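You operate a simulated robot arm through the tools that you are given. There is no shell and no other tool.

You are at the controls of a simulated robot arm. One attempt, no reset.

JOB
Top up press five's gear oil to the green band at Full.
Fine: spill none; park the spout, close the filler lid; the padlock stays on. Where these are worked on the way, their far stop is far enough and under half their travel is too little: filler lid.

The check looks at the end state, three seconds after you hand in, the way a careful person would. Anything else that was tipped, shoved, dropped, spilled or broken makes it a failure. Lids that push on must go on centred and level and be pressed home; caps that screw on are set level and turned clockwise until they are tight.

ROBOT AND FRAMES
A 7-joint arm with a two-finger gripper, fixed in place. Base frame: the origin is at the foot of the arm, x ahead of it, y to its left, z up. Units: mm, rad, N and s.
With the tool pointing down near the work surface it reaches from about 300 to 740 mm from the base axis. Its first joint turns from -2.897 to 2.897 rad. Payload 1.71 kg.
The tool frame sits at the grasp point between the pads (the TCP): z along the fingers, y along the line on which they close. The tips reach 20 mm beyond it. The gripper opens to 96 mm. The gripper's body begins 113 mm behind the TCP.
Orientation is that of the tool frame in the base frame, as [roll, pitch, yaw] about the fixed x, y, z axes, in that order (R = Rz(yaw) Ry(pitch) Rx(roll)). With the fingers straight down and closing along the base's y, the tool's x points along the base's -x, its y along +y and its z along -z.

CONTROLS
- The arm moves only by the tool apply_moves. Its argument "steps" is a list of rows, each a list of 3 entries, a list of its own where there are three numbers: the shift along the tool's x, y, z in mm, then the turn, a rotation vector about the tool's x, y, z in degrees, then the finger opening in mm, from 0 to 96. In form: [[[x, y, z], [rx, ry, rz], claw], ...]. A call has 1 to 20 rows; each row is the pose to reach, as a shift and turn from the pose commanded when the call began, along the tool's axes at that moment. A row lasts 0.2 s, in which the tool goes at most 50 mm and 0.15 rad; a call with a longer step from one row to the next is refused whole, and so is a gripper value outside its range. A pose out of reach is approached as far as the arm can. The call stops where the force on the tool passes 80 N (or 10 N more than at its start, if that is more) or the arm is blocked; 0.2 s more then pass. Each finger travels about 153 mm/s and halts on what it meets, pressing with about 22 N; the grip force reading is that of the motor and also rises with nothing between the fingers. The clock runs only during rows and for 0.2 s after the last one: add rows that repeat a pose to give the fingers time. It gives the time, the measured TCP pose, the force on the tool (base axes), the opening and the grip force at its end, in the units of the frame above (readings bear some noise), with the torque about the TCP (base axes, N m) and any sound that the robot's microphone picked up, and new pictures: "pictures" is both (left out), scene, wrist or none.
- Cameras (640 x 400 px; columns grow to the right, rows downward): "scene" is fixed at [49.9, 649.4, 1680.9]; the picture's right is [-0.33, -0.94, 0.00], its down [-0.69, 0.24, -0.69] and it looks along [0.65, -0.23, -0.73] (base axes); focal length 354 px, centre (320, 200). "wrist" rides on the gripper at [66, 14, -145] in the tool frame; the picture's right is [-0.21, 0.98, 0.00], its down [-0.88, -0.19, -0.45] and it looks along [-0.44, -0.09, 0.90] (tool axes); focal length 275 px, centre (320, 200). There is no depth. A picture from a camera that has moved, and an enlarged one, comes with that camera's place and axes in the base frame and with its lens.
- slide_trunk(by): slides the trunk up (or, below 0, down) by that many mm; the arm rides with it, the base frame stays. It gives what a move gives, with no picture.
- close_up(camera, box): a new picture of the part [left, top, right, bottom] of that camera's present view, enlarged. No time passes.
- sign_off(): hands the job in; it is judged then, once.

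Nothing tells you positions but the pictures and the camera data. Unless the task says otherwise, let go and move clear before handing in.

The tools are called as name(argument=value, ...) on one line, values as JSON. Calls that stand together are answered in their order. apply_moves: Moves the arm, as the interface text tells. Its arguments: {"type":"object","properties":{"steps":{"type":"array","items":{"type":"array"}},"pictures":{"type":"string","enum":["both","scene","wrist","none"]}},"required":["steps"]} The other tools are called the same way: slide_trunk (by) slides the trunk up or down; close_up (camera, box) takes an enlarged picture of a part of a camera's view; sign_off () hands the job in.

At the start:

```text
clock: 0.0
position: [291.6, 432.0, 1428.1]
orientation: [3.141, -0.003, 3.141]
contact_force: [0.2, -0.6, 0.1]
wrist_torque: [0.01, 0.04, -0.02]
gripper_width: 95.9
finger_force: 0.0
trunk travel left (down, up): [-325.0, 61.0]
```

scene: 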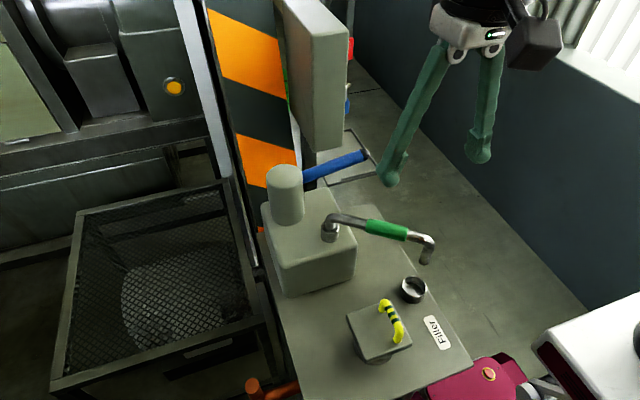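
wrist: 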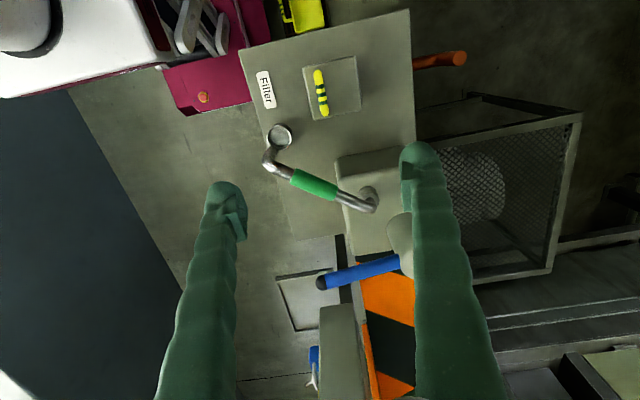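

I see a press with a tank top: a box with a swivelling spout (green grip), a filler opening, a hatch lid with a yellow handle, a blue lever, and a "Filler" label. First I'll take enlarged pictures before moving anything.

close_up(camera="scene", box=[240, 130, 480, 400])

close_up(camera="scene", box=[200, 0, 400, 200])

close_up(camera="scene", box=[400, 200, 640, 400])

close_up(camera="wrist", box=[230, 0, 430, 220])

close_up(camera="scene", box=[0, 0, 280, 400])

close_up(camera="wrist", box=[240, 200, 440, 400])

```text
1.48 times, centred on (360, 265) of scene
camera zoom: at [49.9, 649.4, 1680.9], right [-0.33, -0.94, 0.0], down [-0.69, 0.24, -0.69], along [0.65, -0.23, -0.73], focal length 524 px, centre (261, 104)
```

zoom: 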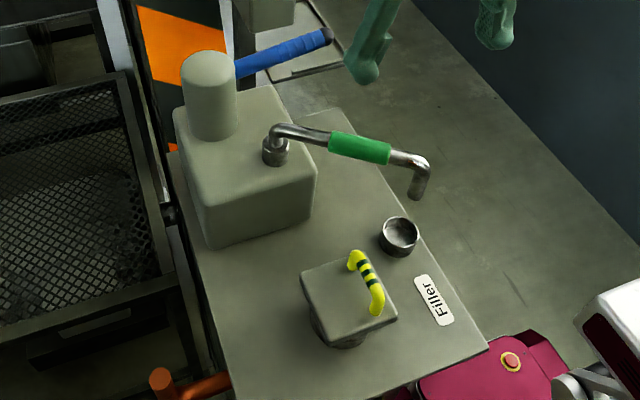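

```text
2.00 times, centred on (300, 100) of scene
camera zoom: at [49.9, 649.4, 1680.9], right [-0.33, -0.94, 0.0], down [-0.69, 0.24, -0.69], along [0.65, -0.23, -0.73], focal length 708 px, centre (360, 400)
```

zoom: 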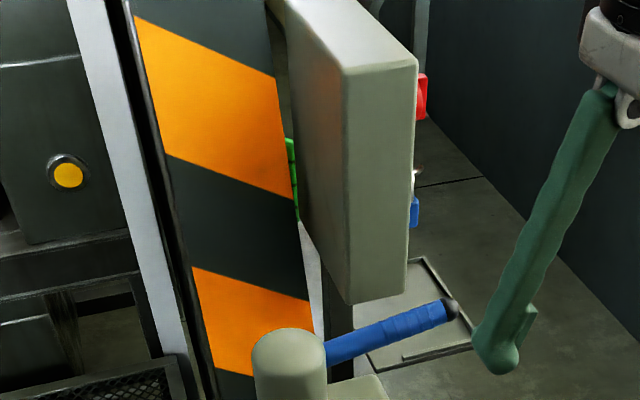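

```text
2.00 times, centred on (520, 300) of scene
camera zoom: at [49.9, 649.4, 1680.9], right [-0.33, -0.94, 0.0], down [-0.69, 0.24, -0.69], along [0.65, -0.23, -0.73], focal length 708 px, centre (-80, 0)
```

zoom: 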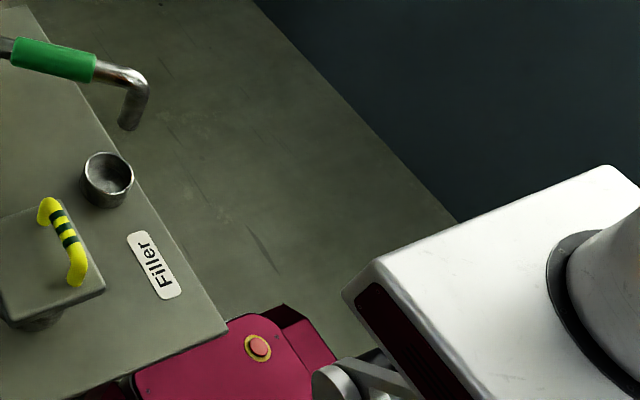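

```text
1.82 times, centred on (330, 110) of wrist
camera zoom: at [224.9, 444.6, 1572.5], right [0.21, 0.98, 0.0], down [0.88, -0.19, 0.44], along [0.43, -0.09, -0.9], focal length 500 px, centre (302, 364)
```

zoom: 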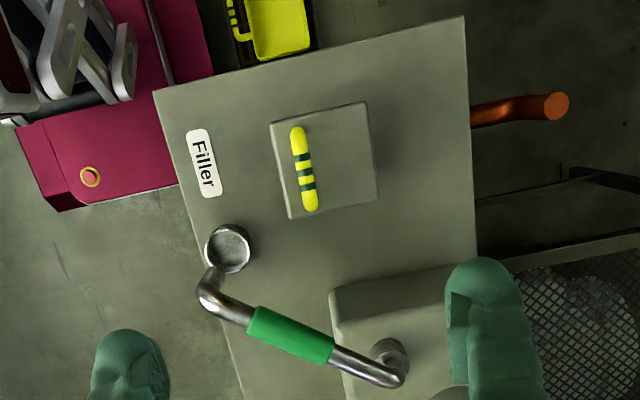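

```text
1.00 times, centred on (140, 200) of scene (not enlarged: the box is as wide or as high as the picture)
camera zoom: at [49.9, 649.4, 1680.9], right [-0.33, -0.94, 0.0], down [-0.69, 0.24, -0.69], along [0.65, -0.23, -0.73], focal length 354 px, centre (500, 200)
```

zoom: 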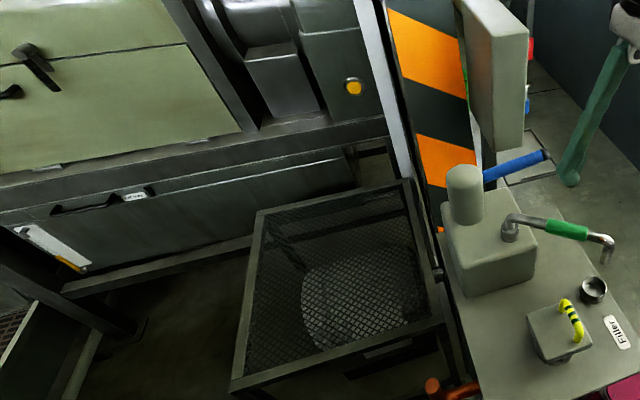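

```text
2.00 times, centred on (340, 300) of wrist
camera zoom: at [224.9, 444.6, 1572.5], right [0.21, 0.98, 0.0], down [0.88, -0.19, 0.44], along [0.43, -0.09, -0.9], focal length 551 px, centre (280, 0)
```

zoom: 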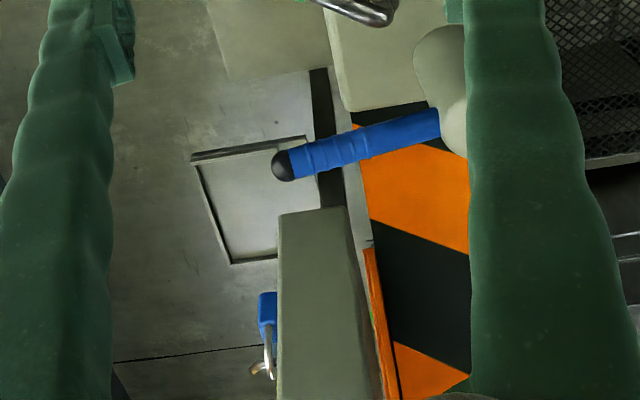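

The tank top sits at about z 1015, with the lid's handle near (264, 440, 1082), the drip cup near (331, 343), and the spout pivot near (447, 490). I haven't found the level gauge yet, so I'll move the wrist camera to look around.

apply_moves(steps=[[[-8, -45, -5], [0, 0, -8], 40], [[-16, -90, -10], [0, 0, -16], 40], [[-24, -135, -15], [0, 0, -24], 40], [[-32, -180, -20], [0, 0, -32], 40], [[-40, -225, -20], [0, 0, -40], 40], [[-48, -270, -20], [0, 0, -48], 40], [[-60, -310, -20], [0, 0, -56], 40], [[-60, -310, -20], [0, 0, -56], 40]], pictures="both")

```text
clock: 1.8
position: [326.2, 121.0, 1453.1]
orientation: [-3.13, 0.008, -2.165]
contact_force: [0.2, -0.1, 0.9]
wrist_torque: [-0.03, 0.0, -0.02]
gripper_width: 40.0
finger_force: 0.1
trunk travel left (down, up): [-325.0, 61.0]
camera wrist: at [276.6, 74.1, 1596.0], right [-0.7, 0.72, -0.01], down [0.64, 0.62, 0.45], along [0.33, 0.31, -0.89], focal length 275 px, centre (320, 200)
```

scene: 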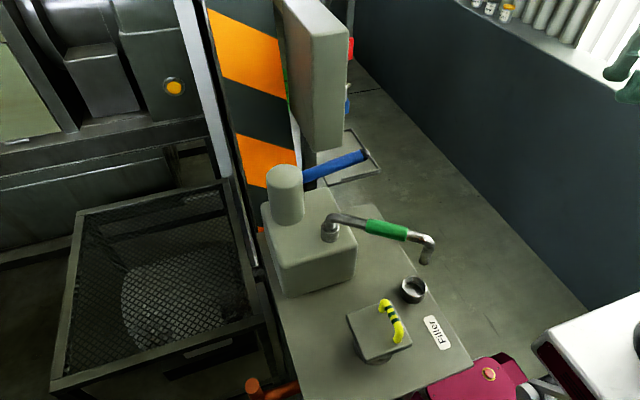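
wrist: 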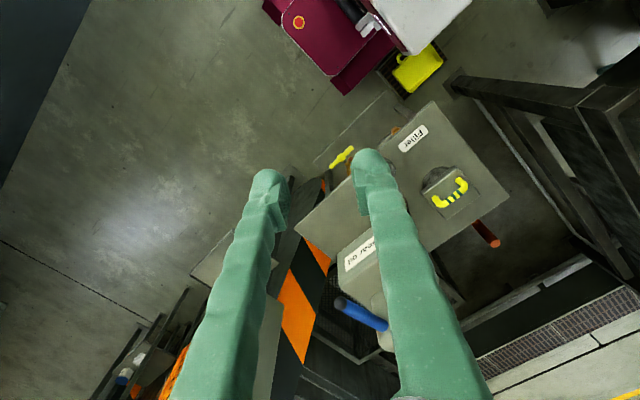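

A "Gear oil" label is on the pump box's near side, and something yellow sits at the tank's edge below. I'll tilt the camera toward horizontal to see the side faces.

apply_moves(steps=[[[0, 0, 0], [0, -8, 0], 96], [[0, 0, 0], [0, -16, 0], 96], [[0, 0, 0], [0, -24, 0], 96], [[0, 0, 0], [0, -32, 0], 96], [[0, 0, 0], [0, -40, 0], 96], [[0, 0, 0], [0, -40, 0], 96]], pictures="wrist")

```text
clock: 3.2
position: [328.6, 122.3, 1451.8]
orientation: [-3.124, 0.706, -2.156]
contact_force: [0.2, -0.5, -0.2]
wrist_torque: [0.01, 0.02, -0.01]
gripper_width: 96.1
finger_force: 0.0
trunk travel left (down, up): [-325.0, 61.0]
camera wrist: at [236.0, 10.0, 1519.3], right [-0.72, 0.68, 0.12], down [0.35, 0.22, 0.91], along [0.59, 0.7, -0.4], focal length 275 px, centre (320, 200)
```

wrist: 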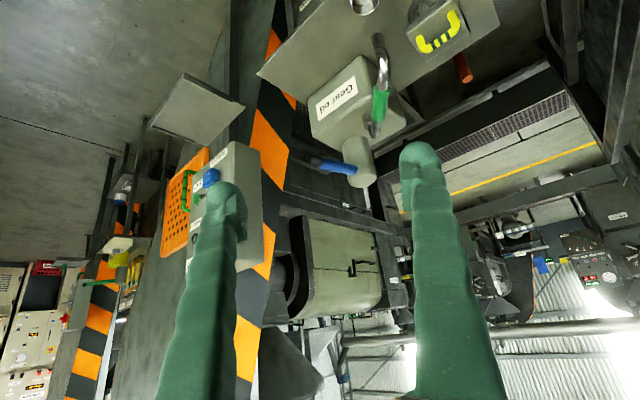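

close_up(camera="wrist", box=[140, 60, 300, 280])

close_up(camera="wrist", box=[250, 0, 500, 190])

close_up(camera="wrist", box=[0, 230, 180, 400])

close_up(camera="wrist", box=[460, 170, 640, 330])

```text
1.82 times, centred on (220, 170) of wrist
camera zoom: at [236.0, 10.0, 1519.3], right [-0.72, 0.68, 0.12], down [0.35, 0.22, 0.91], along [0.59, 0.7, -0.4], focal length 500 px, centre (502, 254)
```

zoom: 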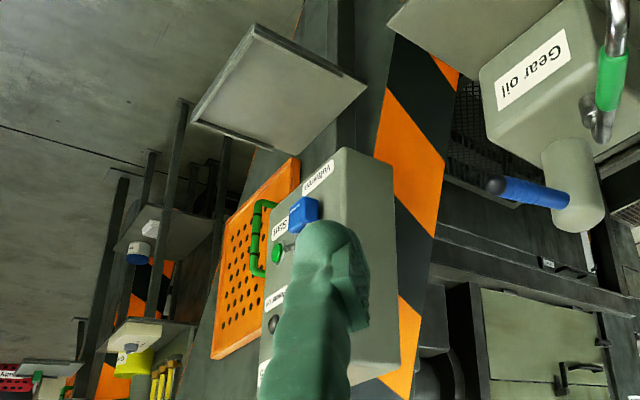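

```text
2.11 times, centred on (375, 95) of wrist
camera zoom: at [236.0, 10.0, 1519.3], right [-0.72, 0.68, 0.12], down [0.35, 0.22, 0.91], along [0.59, 0.7, -0.4], focal length 580 px, centre (204, 421)
```

zoom: 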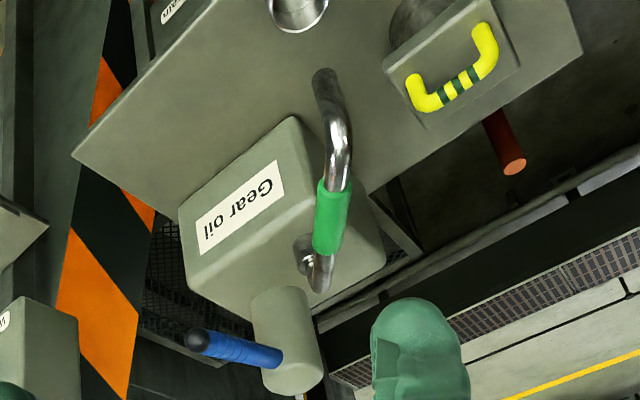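

```text
2.35 times, centred on (90, 315) of wrist
camera zoom: at [236.0, 10.0, 1519.3], right [-0.72, 0.68, 0.12], down [0.35, 0.22, 0.91], along [0.59, 0.7, -0.4], focal length 648 px, centre (861, -71)
```

zoom: 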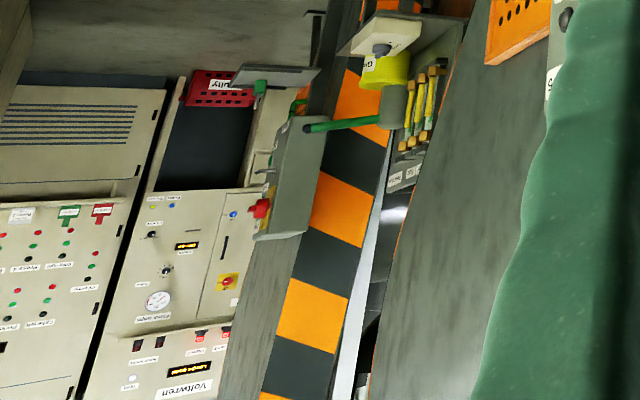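

```text
2.50 times, centred on (550, 250) of wrist
camera zoom: at [236.0, 10.0, 1519.3], right [-0.72, 0.68, 0.12], down [0.35, 0.22, 0.91], along [0.59, 0.7, -0.4], focal length 688 px, centre (-255, 75)
```

zoom: 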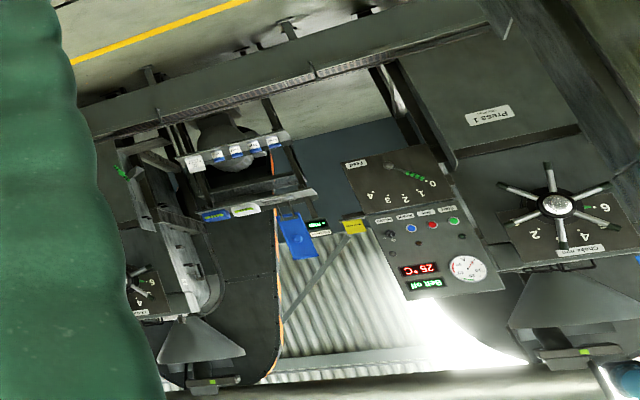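

The press control box carries the blue padlock, and the pump box is labelled "Gear oil". The tank's side face below the top has labels too (something like "Drain"), so I'll lower the arm and yaw to look at that side for the gauge.

apply_moves(steps=[[[28, 0, 33], [-3.2, 0, -3.8], 40], [[56, 0, 66], [-6.5, 0, -7.6], 40], [[84, 0, 98], [-9.7, 0, -11.4], 40], [[112, 0, 131], [-13, 0, -15.2], 40], [[140, 0, 164], [-16.2, 0, -19], 40], [[168, 0, 197], [-19.5, 0, -22.8], 40], [[195, 0, 228], [-22.7, 0, -26.6], 40], [[195, 0, 228], [-22.7, 0, -26.6], 40]], pictures="both")

```text
clock: 5.0
position: [328.3, 120.2, 1150.8]
orientation: [-3.129, 0.702, -1.547]
contact_force: [0.2, 0.1, 0.3]
wrist_torque: [-0.04, -0.04, -0.03]
gripper_width: 40.0
finger_force: 0.0
trunk travel left (down, up): [-325.0, 61.0]
camera wrist: at [315.9, -24.6, 1219.5], right [-0.98, 0.14, 0.12], down [0.17, 0.39, 0.91], along [0.08, 0.91, -0.4], focal length 275 px, centre (320, 200)
```

scene: 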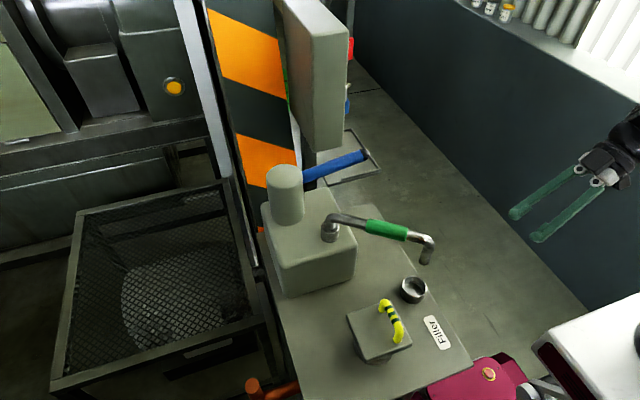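
wrist: 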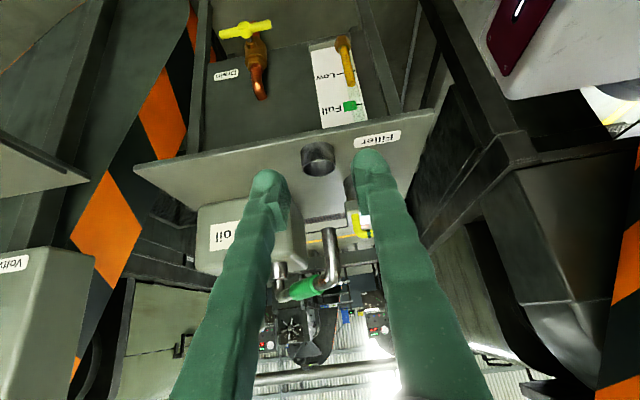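

The gauge is on the tank's near (-y) face: a sight scale with Low and Full marks. I'll enlarge it.

close_up(camera="wrist", box=[280, 20, 400, 150])

close_up(camera="wrist", box=[180, 0, 440, 200])

close_up(camera="wrist", box=[200, 120, 420, 320])

```text
3.08 times, centred on (340, 85) of wrist
camera zoom: at [315.9, -24.6, 1219.5], right [-0.98, 0.14, 0.12], down [0.17, 0.39, 0.91], along [0.08, 0.91, -0.4], focal length 847 px, centre (258, 554)
```

zoom: 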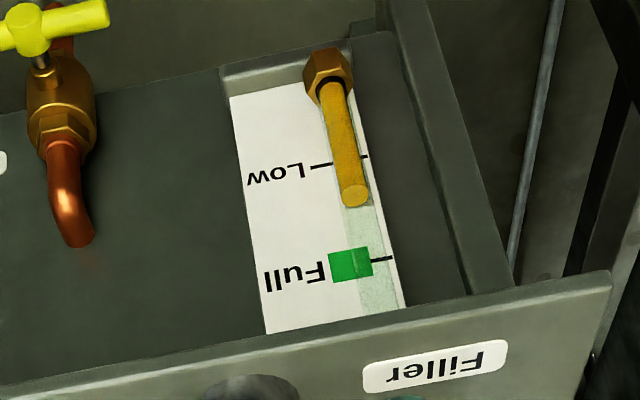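

```text
2.00 times, centred on (310, 100) of wrist
camera zoom: at [315.9, -24.6, 1219.5], right [-0.98, 0.14, 0.12], down [0.17, 0.39, 0.91], along [0.08, 0.91, -0.4], focal length 551 px, centre (340, 400)
```

zoom: 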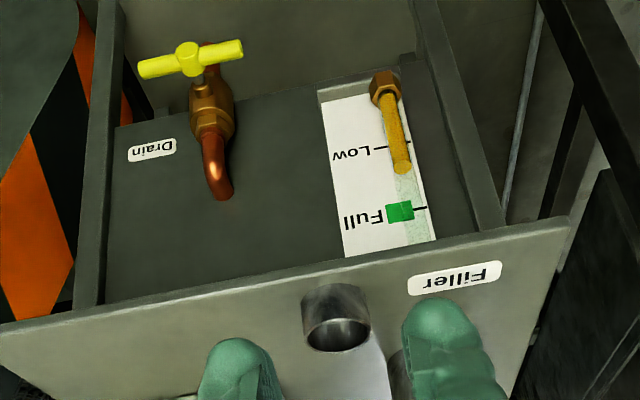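

```text
2.00 times, centred on (310, 220) of wrist
camera zoom: at [315.9, -24.6, 1219.5], right [-0.98, 0.14, 0.12], down [0.17, 0.39, 0.91], along [0.08, 0.91, -0.4], focal length 551 px, centre (340, 160)
```

zoom: 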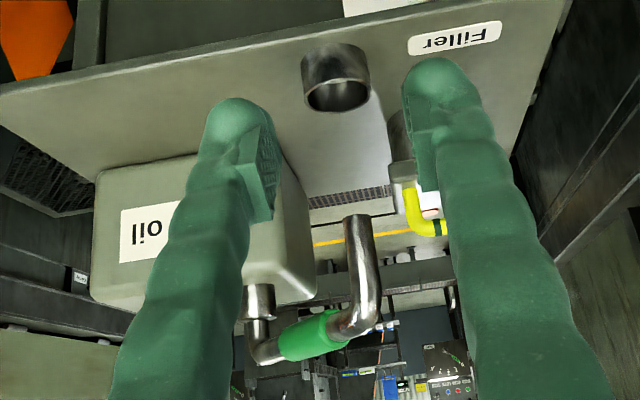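

The level now reads just above Low, and the green band at Full is higher up. The hatch with the striped handle next to "Filler" is the filler lid, and the blue lever should be the pump. Next I'll raise the tool to vertical and look at the lid's hinge up close.

apply_moves(steps=[[[-26, 0, -30], [0, 8, 0], 40], [[-52, 0, -61], [0, 16, 0], 40], [[-78, 0, -92], [0, 24, 0], 40], [[-104, 0, -122], [0, 32, 0], 40], [[-129, 0, -153], [0, 40, 0], 40], [[-129, 0, -153], [0, 40, 0], 40]], pictures="none")

```text
clock: 6.4
position: [326.8, 118.3, 1353.4]
orientation: [-3.132, 0.0, -1.555]
contact_force: [0.6, 0.2, -0.1]
wrist_torque: [0.0, -0.04, 0.0]
gripper_width: 40.1
finger_force: 0.2
trunk travel left (down, up): [-325.0, 61.0]
```

apply_moves(steps=[[[-16, 5, 2], [0, 0, 8.2], 40], [[-32, 10, 4], [0, 0, 16.4], 40], [[-48, 15, 6], [0, 0, 24.6], 40], [[-64, 20, 8], [0, 0, 32.8], 40], [[-80, 26, 10], [0, 0, 41], 40], [[-96, 31, 12], [0, 0, 49.2], 40], [[-112, 36, 14], [0, 0, 57.4], 40], [[-128, 41, 16], [0, 0, 65.6], 40], [[-144, 46, 18], [0, 0, 73.8], 40], [[-160, 51, 19], [0, 0, 82], 40], [[-182, 57, 20], [0, 0, 90], 40], [[-182, 57, 20], [0, 0, 90], 40]], pictures="wrist")

```text
clock: 9.0
position: [270.2, 299.7, 1333.4]
orientation: [3.139, 0.011, -3.126]
contact_force: [0.1, 0.2, 0.7]
wrist_torque: [0.01, -0.01, 0.0]
gripper_width: 40.0
finger_force: 0.1
trunk travel left (down, up): [-325.0, 61.0]
camera wrist: at [201.8, 312.3, 1477.2], right [0.19, 0.98, 0.0], down [0.87, -0.17, 0.45], along [0.45, -0.08, -0.89], focal length 275 px, centre (320, 200)
```

wrist: 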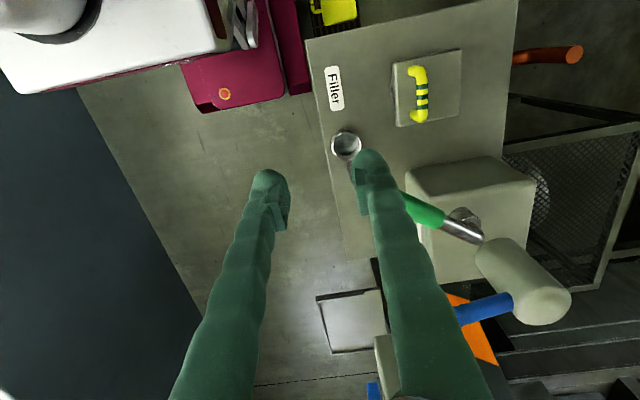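

close_up(camera="wrist", box=[310, 20, 480, 170])

close_up(camera="scene", box=[330, 270, 460, 370])

```text
2.67 times, centred on (395, 95) of wrist
camera zoom: at [201.8, 312.3, 1477.2], right [0.19, 0.98, 0.0], down [0.87, -0.17, 0.45], along [0.45, -0.08, -0.89], focal length 734 px, centre (120, 480)
```

zoom: 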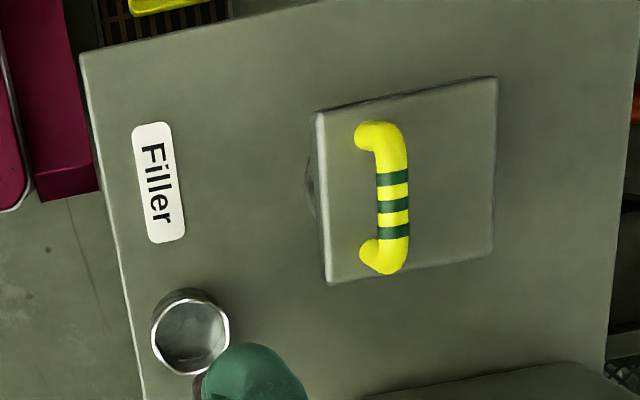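

```text
4.00 times, centred on (395, 320) of scene
camera zoom: at [49.9, 649.4, 1680.9], right [-0.33, -0.94, 0.0], down [-0.69, 0.24, -0.69], along [0.65, -0.23, -0.73], focal length 1416 px, centre (20, -280)
```

zoom: 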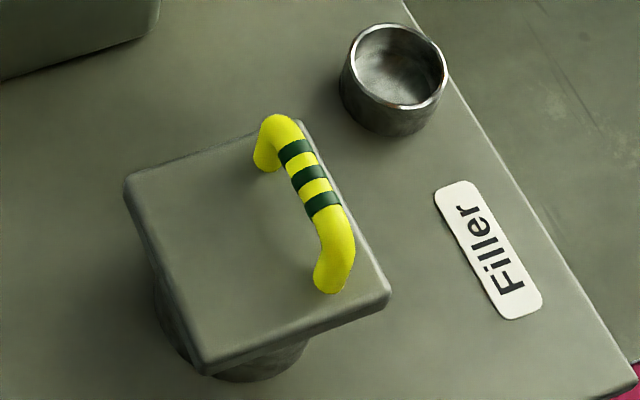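

The lid looks about 90 mm square, spanning x 227–316 and y 415–505, with its top at z ≈ 1053. The handle bar is at y ≈ 438, z ≈ 1090, so the hinge is probably along the +y edge. I'll move above the handle.

apply_moves(steps=[[[-1, 46, 10], [0, 0, 0], 56], [[-1, 92, 20], [0, 0, 0], 56], [[-1, 138, 60], [0, 0, 0], 56], [[-1, 138, 110], [0, 0, 0], 56], [[-1, 138, 150], [0, 0, 0], 56], [[-1, 138, 150], [0, 0, 0], 56]], pictures="both")

```text
refused: row 3 steps farther than a row can; nothing moved
```

apply_moves(steps=[[[-1, 46, 10], [0, 0, 0], 56], [[-1, 92, 20], [0, 0, 0], 56], [[-1, 115, 50], [0, 0, 0], 56], [[-1, 138, 80], [0, 0, 0], 56], [[-1, 138, 120], [0, 0, 0], 56], [[-1, 138, 160], [0, 0, 0], 56], [[-1, 138, 160], [0, 0, 0], 56]], pictures="both")

```text
clock: 10.6
position: [269.4, 436.2, 1171.9]
orientation: [3.138, 0.012, -3.125]
contact_force: [0.4, 0.0, 0.0]
wrist_torque: [0.01, -0.01, -0.02]
gripper_width: 56.0
finger_force: 0.1
trunk travel left (down, up): [-325.0, 61.0]
camera wrist: at [201.3, 448.5, 1316.5], right [0.19, 0.98, 0.01], down [0.87, -0.17, 0.45], along [0.45, -0.08, -0.89], focal length 275 px, centre (320, 200)
```

scene: 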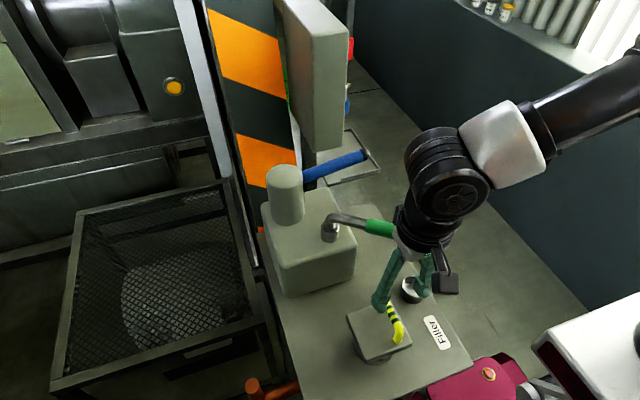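
wrist: 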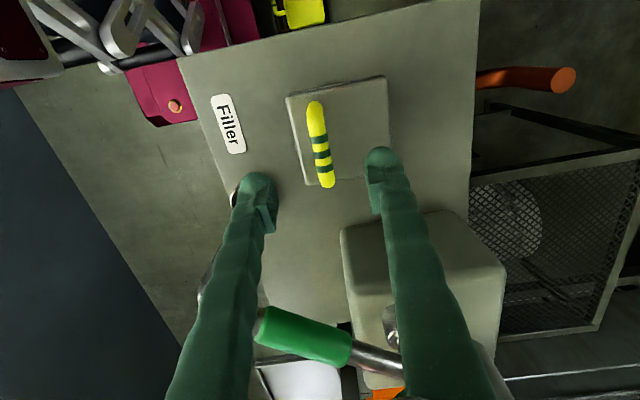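

The bar is centred between the fingers and the spout is clear of the palm. I'll descend and close on the handle.

apply_moves(steps=[[[0, 1, 30], [0, 0, 0], 56], [[0, 1, 60], [0, 0, 0], 56], [[0, 1, 82], [0, 0, 0], 56], [[0, 1, 82], [0, 0, 0], 56]], pictures="wrist")

```text
clock: 11.6
position: [271.2, 439.3, 1092.2]
orientation: [3.139, 0.009, -3.127]
contact_force: [-0.1, 0.4, -0.5]
wrist_torque: [0.04, 0.01, -0.03]
gripper_width: 55.6
finger_force: 0.1
trunk travel left (down, up): [-325.0, 61.0]
camera wrist: at [203.7, 452.5, 1235.3], right [0.19, 0.98, 0.0], down [0.88, -0.17, 0.45], along [0.45, -0.08, -0.89], focal length 275 px, centre (320, 200)
```

wrist: 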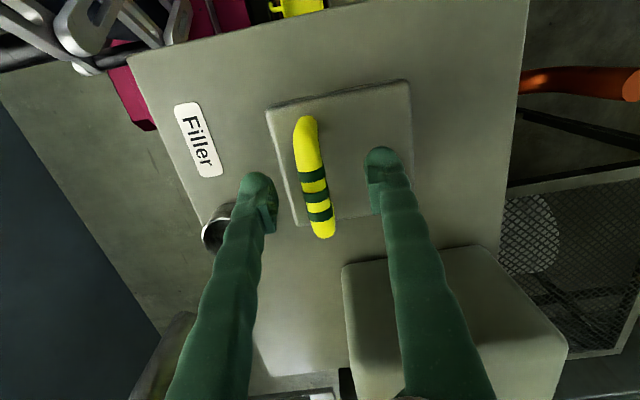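

apply_moves(steps=[[[0, 0, 3], [0, 0, 0], 30], [[0, 0, 3], [0, 0, 0], 10], [[0, 0, 3], [0, 0, 0], 5], [[0, 0, 3], [0, 0, 0], 5]], pictures="wrist")

```text
clock: 12.6
position: [271.7, 439.6, 1088.7]
orientation: [-3.142, 0.009, -3.127]
contact_force: [-0.4, -5.8, 2.6]
wrist_torque: [-0.08, 0.11, -0.42]
gripper_width: 8.5
finger_force: 34.9
trunk travel left (down, up): [-325.0, 61.0]
camera wrist: at [203.7, 451.1, 1232.7], right [0.19, 0.98, 0.0], down [0.88, -0.17, 0.45], along [0.44, -0.08, -0.89], focal length 275 px, centre (320, 200)
```

wrist: 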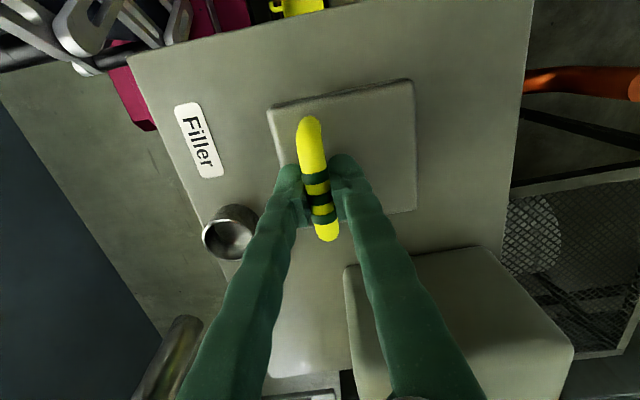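

The handle is gripped. I'll lift gently along an arc about a presumed hinge at the +y edge and watch the forces.

apply_moves(steps=[[[0, 1.4, 1], [2.5, 0, 0], 5], [[0, 3.8, -2.6], [5, 0, 0], 5], [[0, 6, -5.2], [7.5, 0, 0], 5], [[0, 8.1, -7.8], [10, 0, 0], 5]], pictures="both")

```text
clock: 13.6
position: [270.4, 445.7, 1097.6]
orientation: [-2.971, 0.01, -3.126]
contact_force: [1.6, -13.4, 11.2]
wrist_torque: [0.03, 0.29, -0.45]
gripper_width: 8.3
finger_force: 34.5
trunk travel left (down, up): [-325.0, 61.0]
camera wrist: at [203.2, 482.8, 1236.5], right [0.19, 0.97, -0.17], down [0.87, -0.09, 0.48], along [0.45, -0.24, -0.86], focal length 275 px, centre (320, 200)
```

scene: 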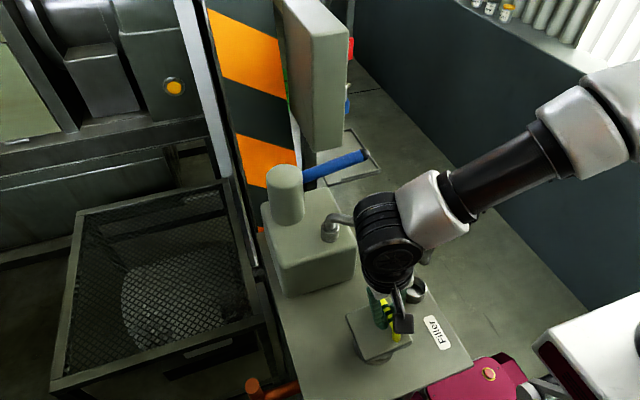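
wrist: 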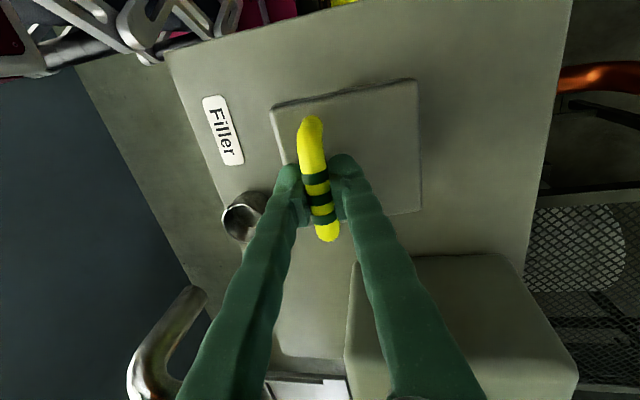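

The lid rises with the gripper, so it is hinged at the +y side. I'll continue along the arc with the hinge estimate refined from the motion.

apply_moves(steps=[[[0, 0.2, -3.5], [2.5, 0, 0], 5], [[0, 0.9, -6.1], [5, 0, 0], 5], [[0, 2.4, -8.5], [7.5, 0, 0], 5], [[0, 4.1, -10.7], [10, 0, 0], 5], [[0, 7.8, -15], [15, 0, 0], 5], [[0, 11.9, -18.9], [20, 0, 0], 5]], pictures="wrist")

```text
clock: 15.0
position: [271.2, 462.9, 1112.6]
orientation: [-2.618, 0.008, -3.127]
contact_force: [7.5, 3.5, -6.8]
wrist_torque: [0.0, -0.09, -0.22]
gripper_width: 8.3
finger_force: 35.2
trunk travel left (down, up): [-325.0, 61.0]
camera wrist: at [202.7, 545.6, 1229.5], right [0.2, 0.85, -0.49], down [0.87, 0.08, 0.49], along [0.45, -0.52, -0.73], focal length 275 px, centre (320, 200)
```

wrist: 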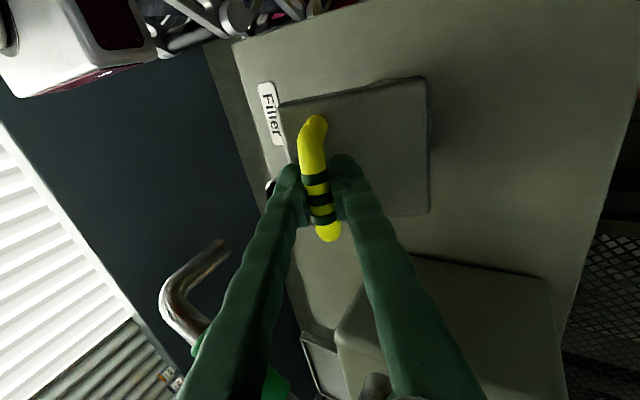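

The hinge model fits well (30° open). I'll continue the arc to about 50°.

apply_moves(steps=[[[0, 2.9, -4.9], [5, 0, 0], 5], [[0, 6.3, -9.5], [10, 0, 0], 5], [[0, 10, -13.7], [15, 0, 0], 5], [[0, 14, -17.7], [20, 0, 0], 5]], pictures="both")

```text
clock: 16.0
position: [270.9, 479.7, 1121.8]
orientation: [-2.315, 0.009, -3.125]
contact_force: [9.6, -1.1, 3.1]
wrist_torque: [0.05, -0.03, 0.01]
gripper_width: 8.3
finger_force: 35.1
out of reach, approached as far as the arm can: row 4
trunk travel left (down, up): [-325.0, 61.0]
camera wrist: at [202.3, 595.8, 1208.0], right [0.2, 0.67, -0.72], down [0.87, 0.22, 0.44], along [0.45, -0.71, -0.53], focal length 275 px, centre (320, 200)
```

scene: 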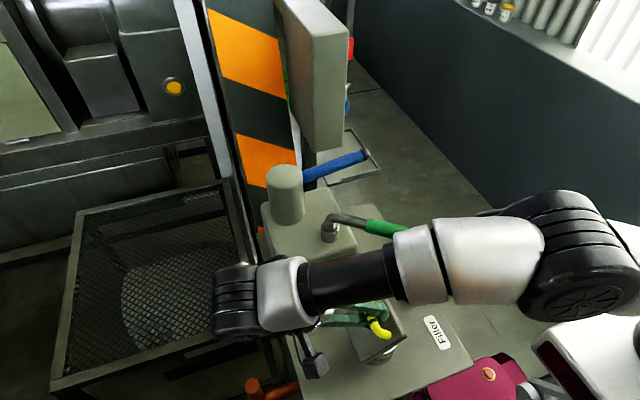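
wrist: 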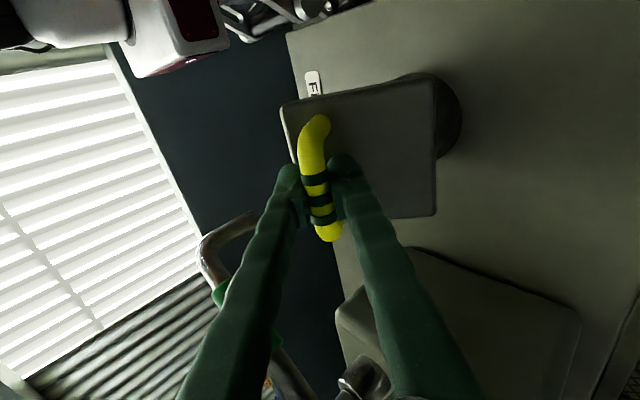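

The arm is at its wrist limit at about 47°. I'll keep the grip, ease the tilt back, and let the round bar rotate between the pads while I continue the arc.

apply_moves(steps=[[[0, 1.5, -2.4], [-6, 0, 0], 5], [[0, 2.9, -4.9], [-8, 0, 0], 5], [[0, 6.2, -9.4], [-10, 0, 0], 5], [[0, 10, -13.7], [-12, 0, 0], 5], [[0, 14, -17.6], [-14, 0, 0], 5]], pictures="both")

```text
clock: 17.2
position: [271.2, 501.5, 1122.0]
orientation: [-2.516, 0.01, -3.125]
contact_force: [16.4, -3.7, 21.7]
wrist_torque: [-0.01, -0.27, -0.23]
gripper_width: 8.4
finger_force: 35.3
trunk travel left (down, up): [-325.0, 61.0]
camera wrist: at [201.9, 597.3, 1230.5], right [0.2, 0.8, -0.57], down [0.87, 0.12, 0.48], along [0.45, -0.59, -0.67], focal length 275 px, centre (320, 200)
```

scene: 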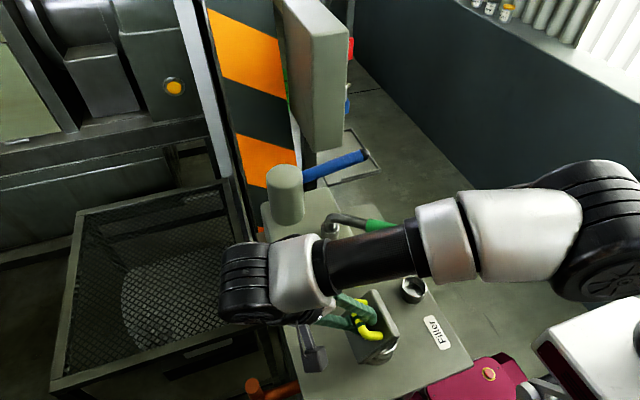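
wrist: 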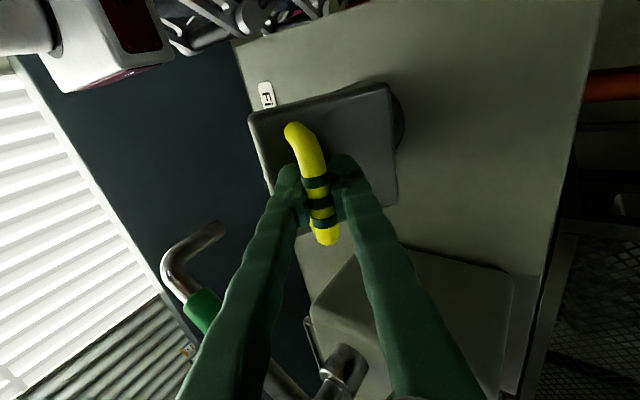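

apply_moves(steps=[[[0, 4.5, -2.7], [-1, 0, 0], 5], [[0, 8.4, -4.9], [-2, 0, 0], 5], [[0, 13.7, -6.8], [-3, 0, 0], 5], [[0, 19.2, -8.3], [-4, 0, 0], 5], [[0, 24.8, -9.2], [-5, 0, 0], 5]], pictures="both")

```text
clock: 18.4
position: [267.6, 528.9, 1113.4]
orientation: [-2.605, 0.01, -3.126]
contact_force: [13.1, 7.2, 28.2]
wrist_torque: [0.04, -0.25, -0.53]
gripper_width: 7.7
finger_force: 35.4
trunk travel left (down, up): [-325.0, 61.0]
camera wrist: at [200.0, 614.4, 1230.2], right [0.2, 0.84, -0.5], down [0.87, 0.08, 0.49], along [0.45, -0.53, -0.72], focal length 275 px, centre (320, 200)
```

scene: 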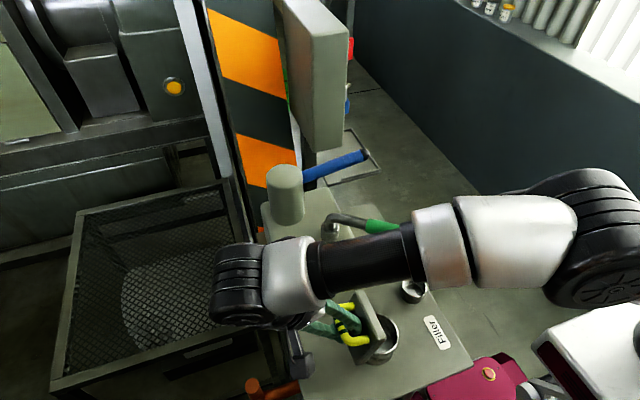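
wrist: 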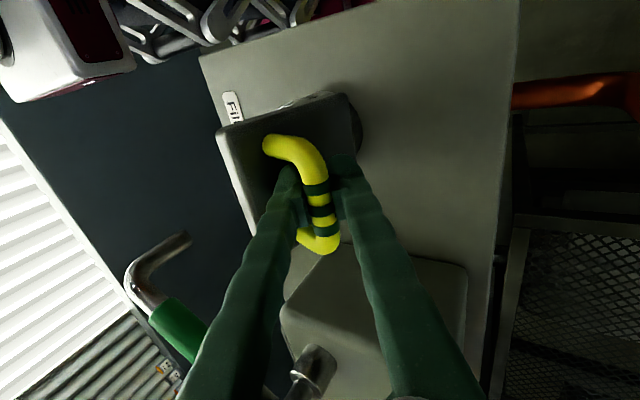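

apply_moves(steps=[[[0, 3, -0.5], [-1, 0, 0], 5], [[0, 5.7, -0.5], [-2, 0, 0], 5], [[0, 8.5, 0], [-3, 0, 0], 5], [[0, 11.3, 0.3], [-4, 0, 0], 5], [[0, 14.2, 1], [-4, 0, 0], 5]], pictures="both")

```text
clock: 19.6
position: [268.1, 540.8, 1105.0]
orientation: [-2.674, 0.009, -3.127]
contact_force: [6.3, 13.5, 28.6]
wrist_torque: [-0.06, -0.14, -0.67]
gripper_width: 7.6
finger_force: 35.3
trunk travel left (down, up): [-325.0, 61.0]
camera wrist: at [199.6, 617.7, 1228.1], right [0.2, 0.88, -0.44], down [0.87, 0.05, 0.49], along [0.45, -0.48, -0.75], focal length 275 px, centre (320, 200)
```

scene: 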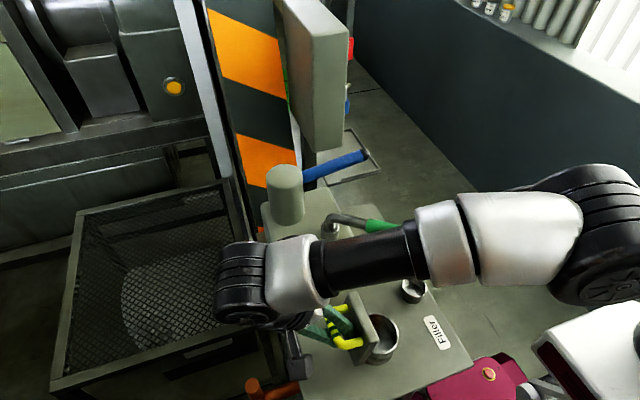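
wrist: 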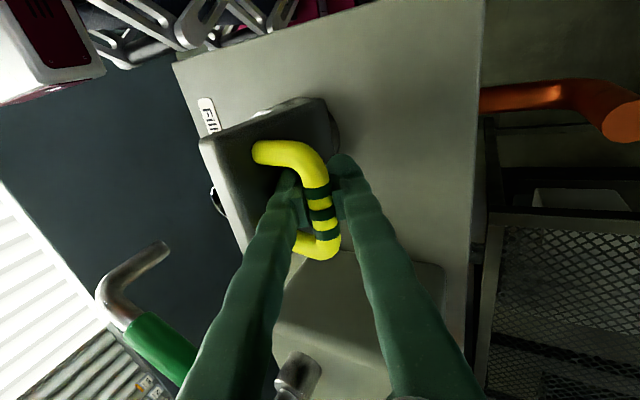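

apply_moves(steps=[[[0, 3, 1], [-1, 0, 0], 5], [[0, 6.4, 2.2], [-2, 0, 0], 5], [[0, 9, 3.3], [-3, 0, 0], 5], [[0, 11.6, 4.5], [-4, 0, 0], 5]], pictures="both")

```text
clock: 20.6
position: [267.3, 550.7, 1096.0]
orientation: [-2.743, 0.01, -3.124]
contact_force: [2.6, 17.3, 27.9]
wrist_torque: [-0.11, -0.34, -0.71]
gripper_width: 7.0
finger_force: 35.3
trunk travel left (down, up): [-325.0, 61.0]
camera wrist: at [199.1, 617.7, 1223.6], right [0.19, 0.91, -0.38], down [0.87, 0.02, 0.49], along [0.45, -0.42, -0.79], focal length 275 px, centre (320, 200)
```

scene: 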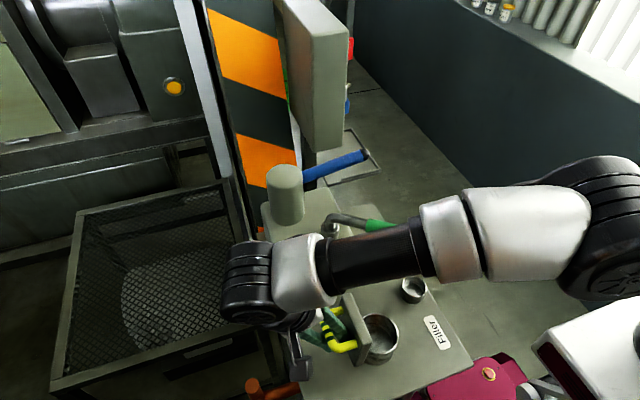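
wrist: 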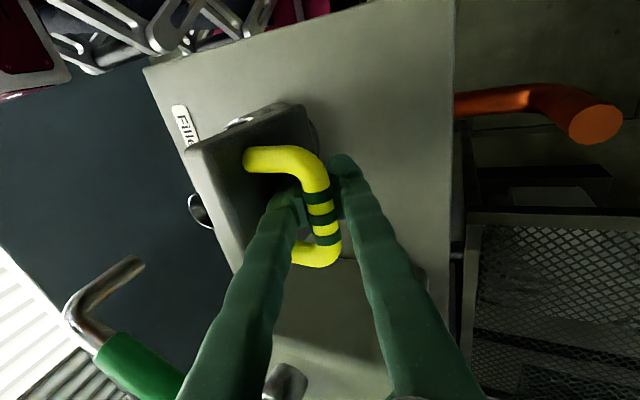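

apply_moves(steps=[[[0, 2.7, 2], [0, 0, 0], 5], [[0, 5.4, 4], [0, 0, 0], 5], [[0, 8.1, 6], [0, 0, 0], 5], [[0, 10.9, 8], [0, 0, 0], 5]], pictures="wrist")

close_up(camera="scene", box=[280, 270, 460, 390])

```text
clock: 21.6
position: [268.2, 554.1, 1082.5]
orientation: [-2.741, 0.008, -3.126]
contact_force: [0.2, -0.6, -0.4]
wrist_torque: [-0.02, 0.03, -0.01]
gripper_width: 5.2
finger_force: 0.1
trunk travel left (down, up): [-325.0, 61.0]
camera wrist: at [199.7, 623.1, 1210.1], right [0.19, 0.9, -0.38], down [0.87, 0.02, 0.49], along [0.45, -0.43, -0.78], focal length 275 px, centre (320, 200)
```

wrist: 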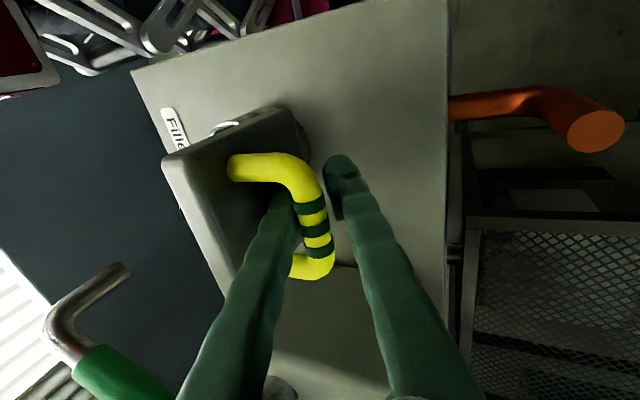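

```text
3.33 times, centred on (370, 330) of scene
camera zoom: at [49.9, 649.4, 1680.9], right [-0.33, -0.94, 0.0], down [-0.69, 0.24, -0.69], along [0.65, -0.23, -0.73], focal length 1180 px, centre (153, -233)
```

zoom: 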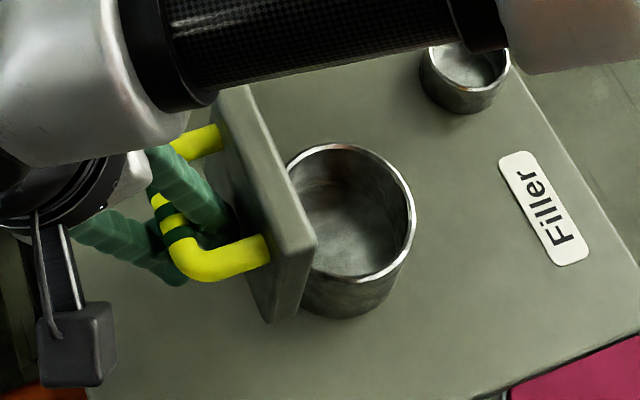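

The lid is past vertical, standing at about 115° on its own stop, and the bar has slipped out of the pads. One finger is still inside the handle loop, so I'll open partway and check before I back out.

apply_moves(steps=[[[0, 0, 0], [0, 0, 0], 15], [[0, 0, 0], [0, 0, 0], 25], [[0, 0, 0], [0, 0, 0], 32]], pictures="both")

close_up(camera="scene", box=[280, 270, 460, 390])

close_up(camera="wrist", box=[160, 90, 400, 290])

```text
clock: 22.4
position: [267.7, 555.9, 1082.3]
orientation: [-2.741, 0.008, -3.125]
contact_force: [-1.3, 6.3, -4.5]
wrist_torque: [0.45, -0.02, -0.16]
gripper_width: 25.2
finger_force: 0.0
trunk travel left (down, up): [-325.0, 61.0]
camera wrist: at [199.2, 624.3, 1210.7], right [0.19, 0.91, -0.38], down [0.87, 0.02, 0.49], along [0.45, -0.43, -0.79], focal length 275 px, centre (320, 200)
```

scene: 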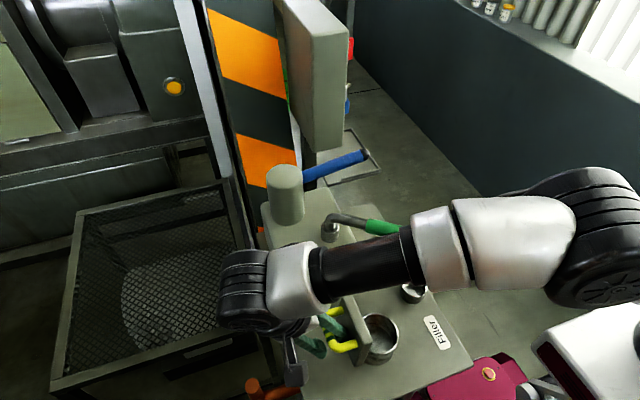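
wrist: 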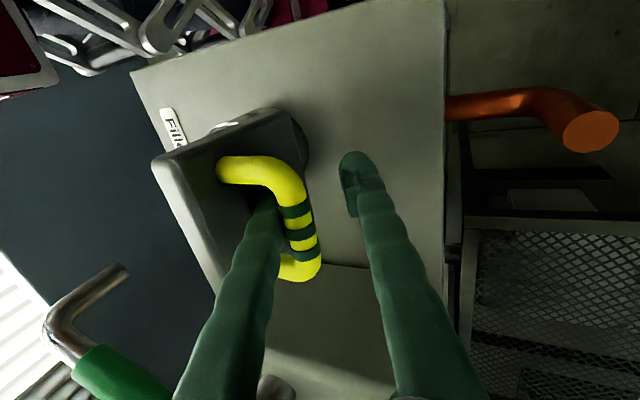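

```text
3.33 times, centred on (370, 330) of scene
camera zoom: at [49.9, 649.4, 1680.9], right [-0.33, -0.94, 0.0], down [-0.69, 0.24, -0.69], along [0.65, -0.23, -0.73], focal length 1180 px, centre (153, -233)
```

zoom: 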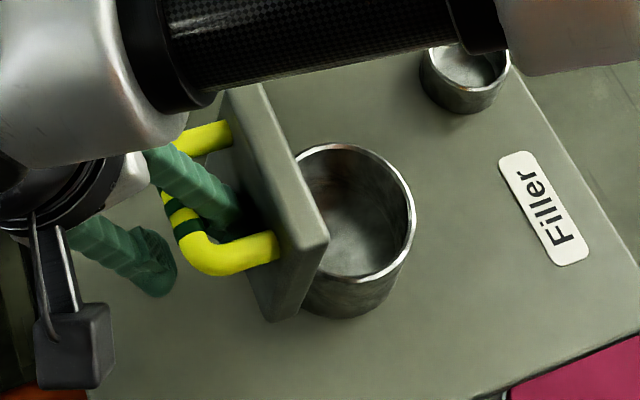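

```text
2.00 times, centred on (280, 190) of wrist
camera zoom: at [199.2, 624.3, 1210.7], right [0.19, 0.91, -0.38], down [0.87, 0.02, 0.49], along [0.45, -0.43, -0.79], focal length 551 px, centre (400, 220)
```

zoom: 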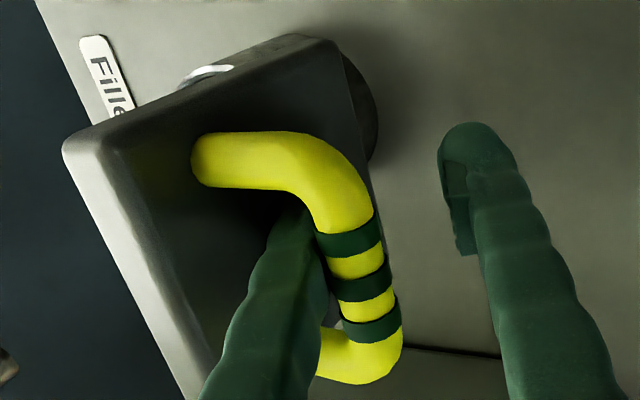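

The lid stands slightly past vertical, with the left finger inside the loop at a slant that bridges the lid and the bar. I'll ease the opening, rotate the tool parallel to the lid, and look again before I withdraw.

apply_moves(steps=[[[0, 0, 0], [0, 0, 0], 20], [[0, 0, 0], [-5, 0, 0], 20], [[0, 0, 0], [-10, 0, 0], 20], [[0, 0, 0], [-15, 0, 0], 20], [[0, 0, 0], [-15, 0, 0], 20]], pictures="both")

close_up(camera="wrist", box=[160, 90, 400, 290])

close_up(camera="scene", box=[280, 270, 460, 390])

```text
clock: 23.6
position: [268.2, 555.2, 1083.4]
orientation: [-3.004, 0.013, -3.126]
contact_force: [-1.5, 0.5, 0.0]
wrist_torque: [-0.05, 0.0, 0.01]
gripper_width: 19.8
finger_force: 0.1
trunk travel left (down, up): [-325.0, 61.0]
camera wrist: at [200.5, 588.3, 1224.9], right [0.19, 0.97, -0.13], down [0.87, -0.11, 0.47], along [0.45, -0.21, -0.87], focal length 275 px, centre (320, 200)
```

scene: 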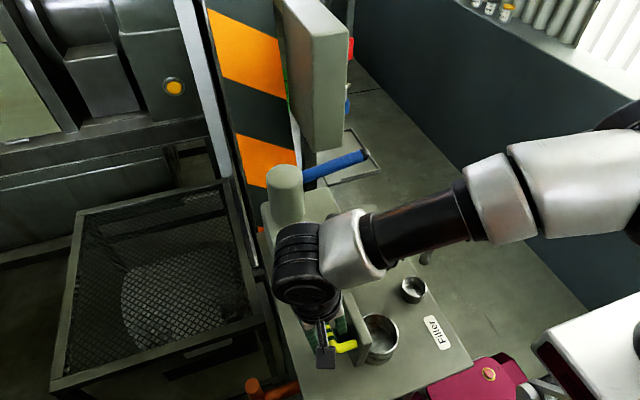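
wrist: 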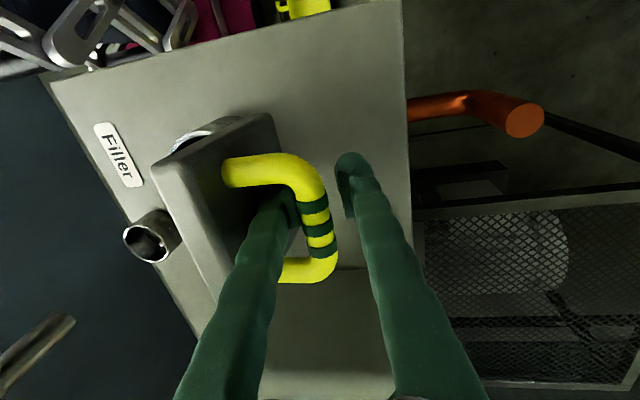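

```text
2.00 times, centred on (280, 190) of wrist
camera zoom: at [200.5, 588.3, 1224.9], right [0.19, 0.97, -0.13], down [0.87, -0.11, 0.47], along [0.45, -0.21, -0.87], focal length 551 px, centre (400, 220)
```

zoom: 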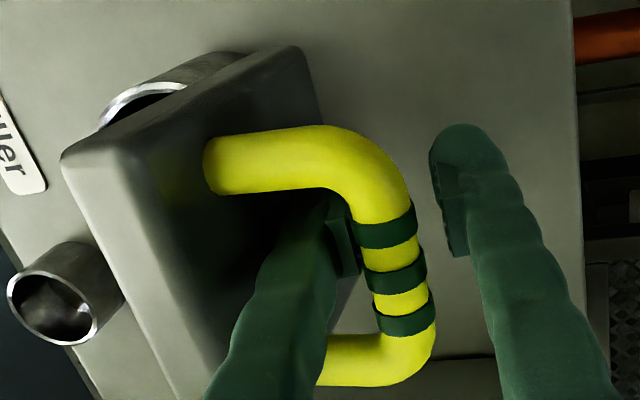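

```text
3.33 times, centred on (370, 330) of scene
camera zoom: at [49.9, 649.4, 1680.9], right [-0.33, -0.94, 0.0], down [-0.69, 0.24, -0.69], along [0.65, -0.23, -0.73], focal length 1180 px, centre (153, -233)
```

zoom: 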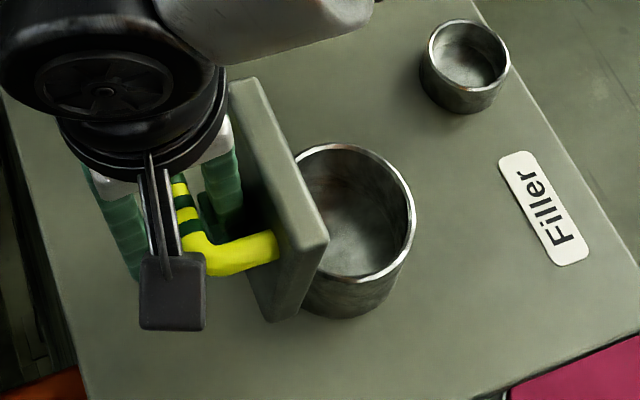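

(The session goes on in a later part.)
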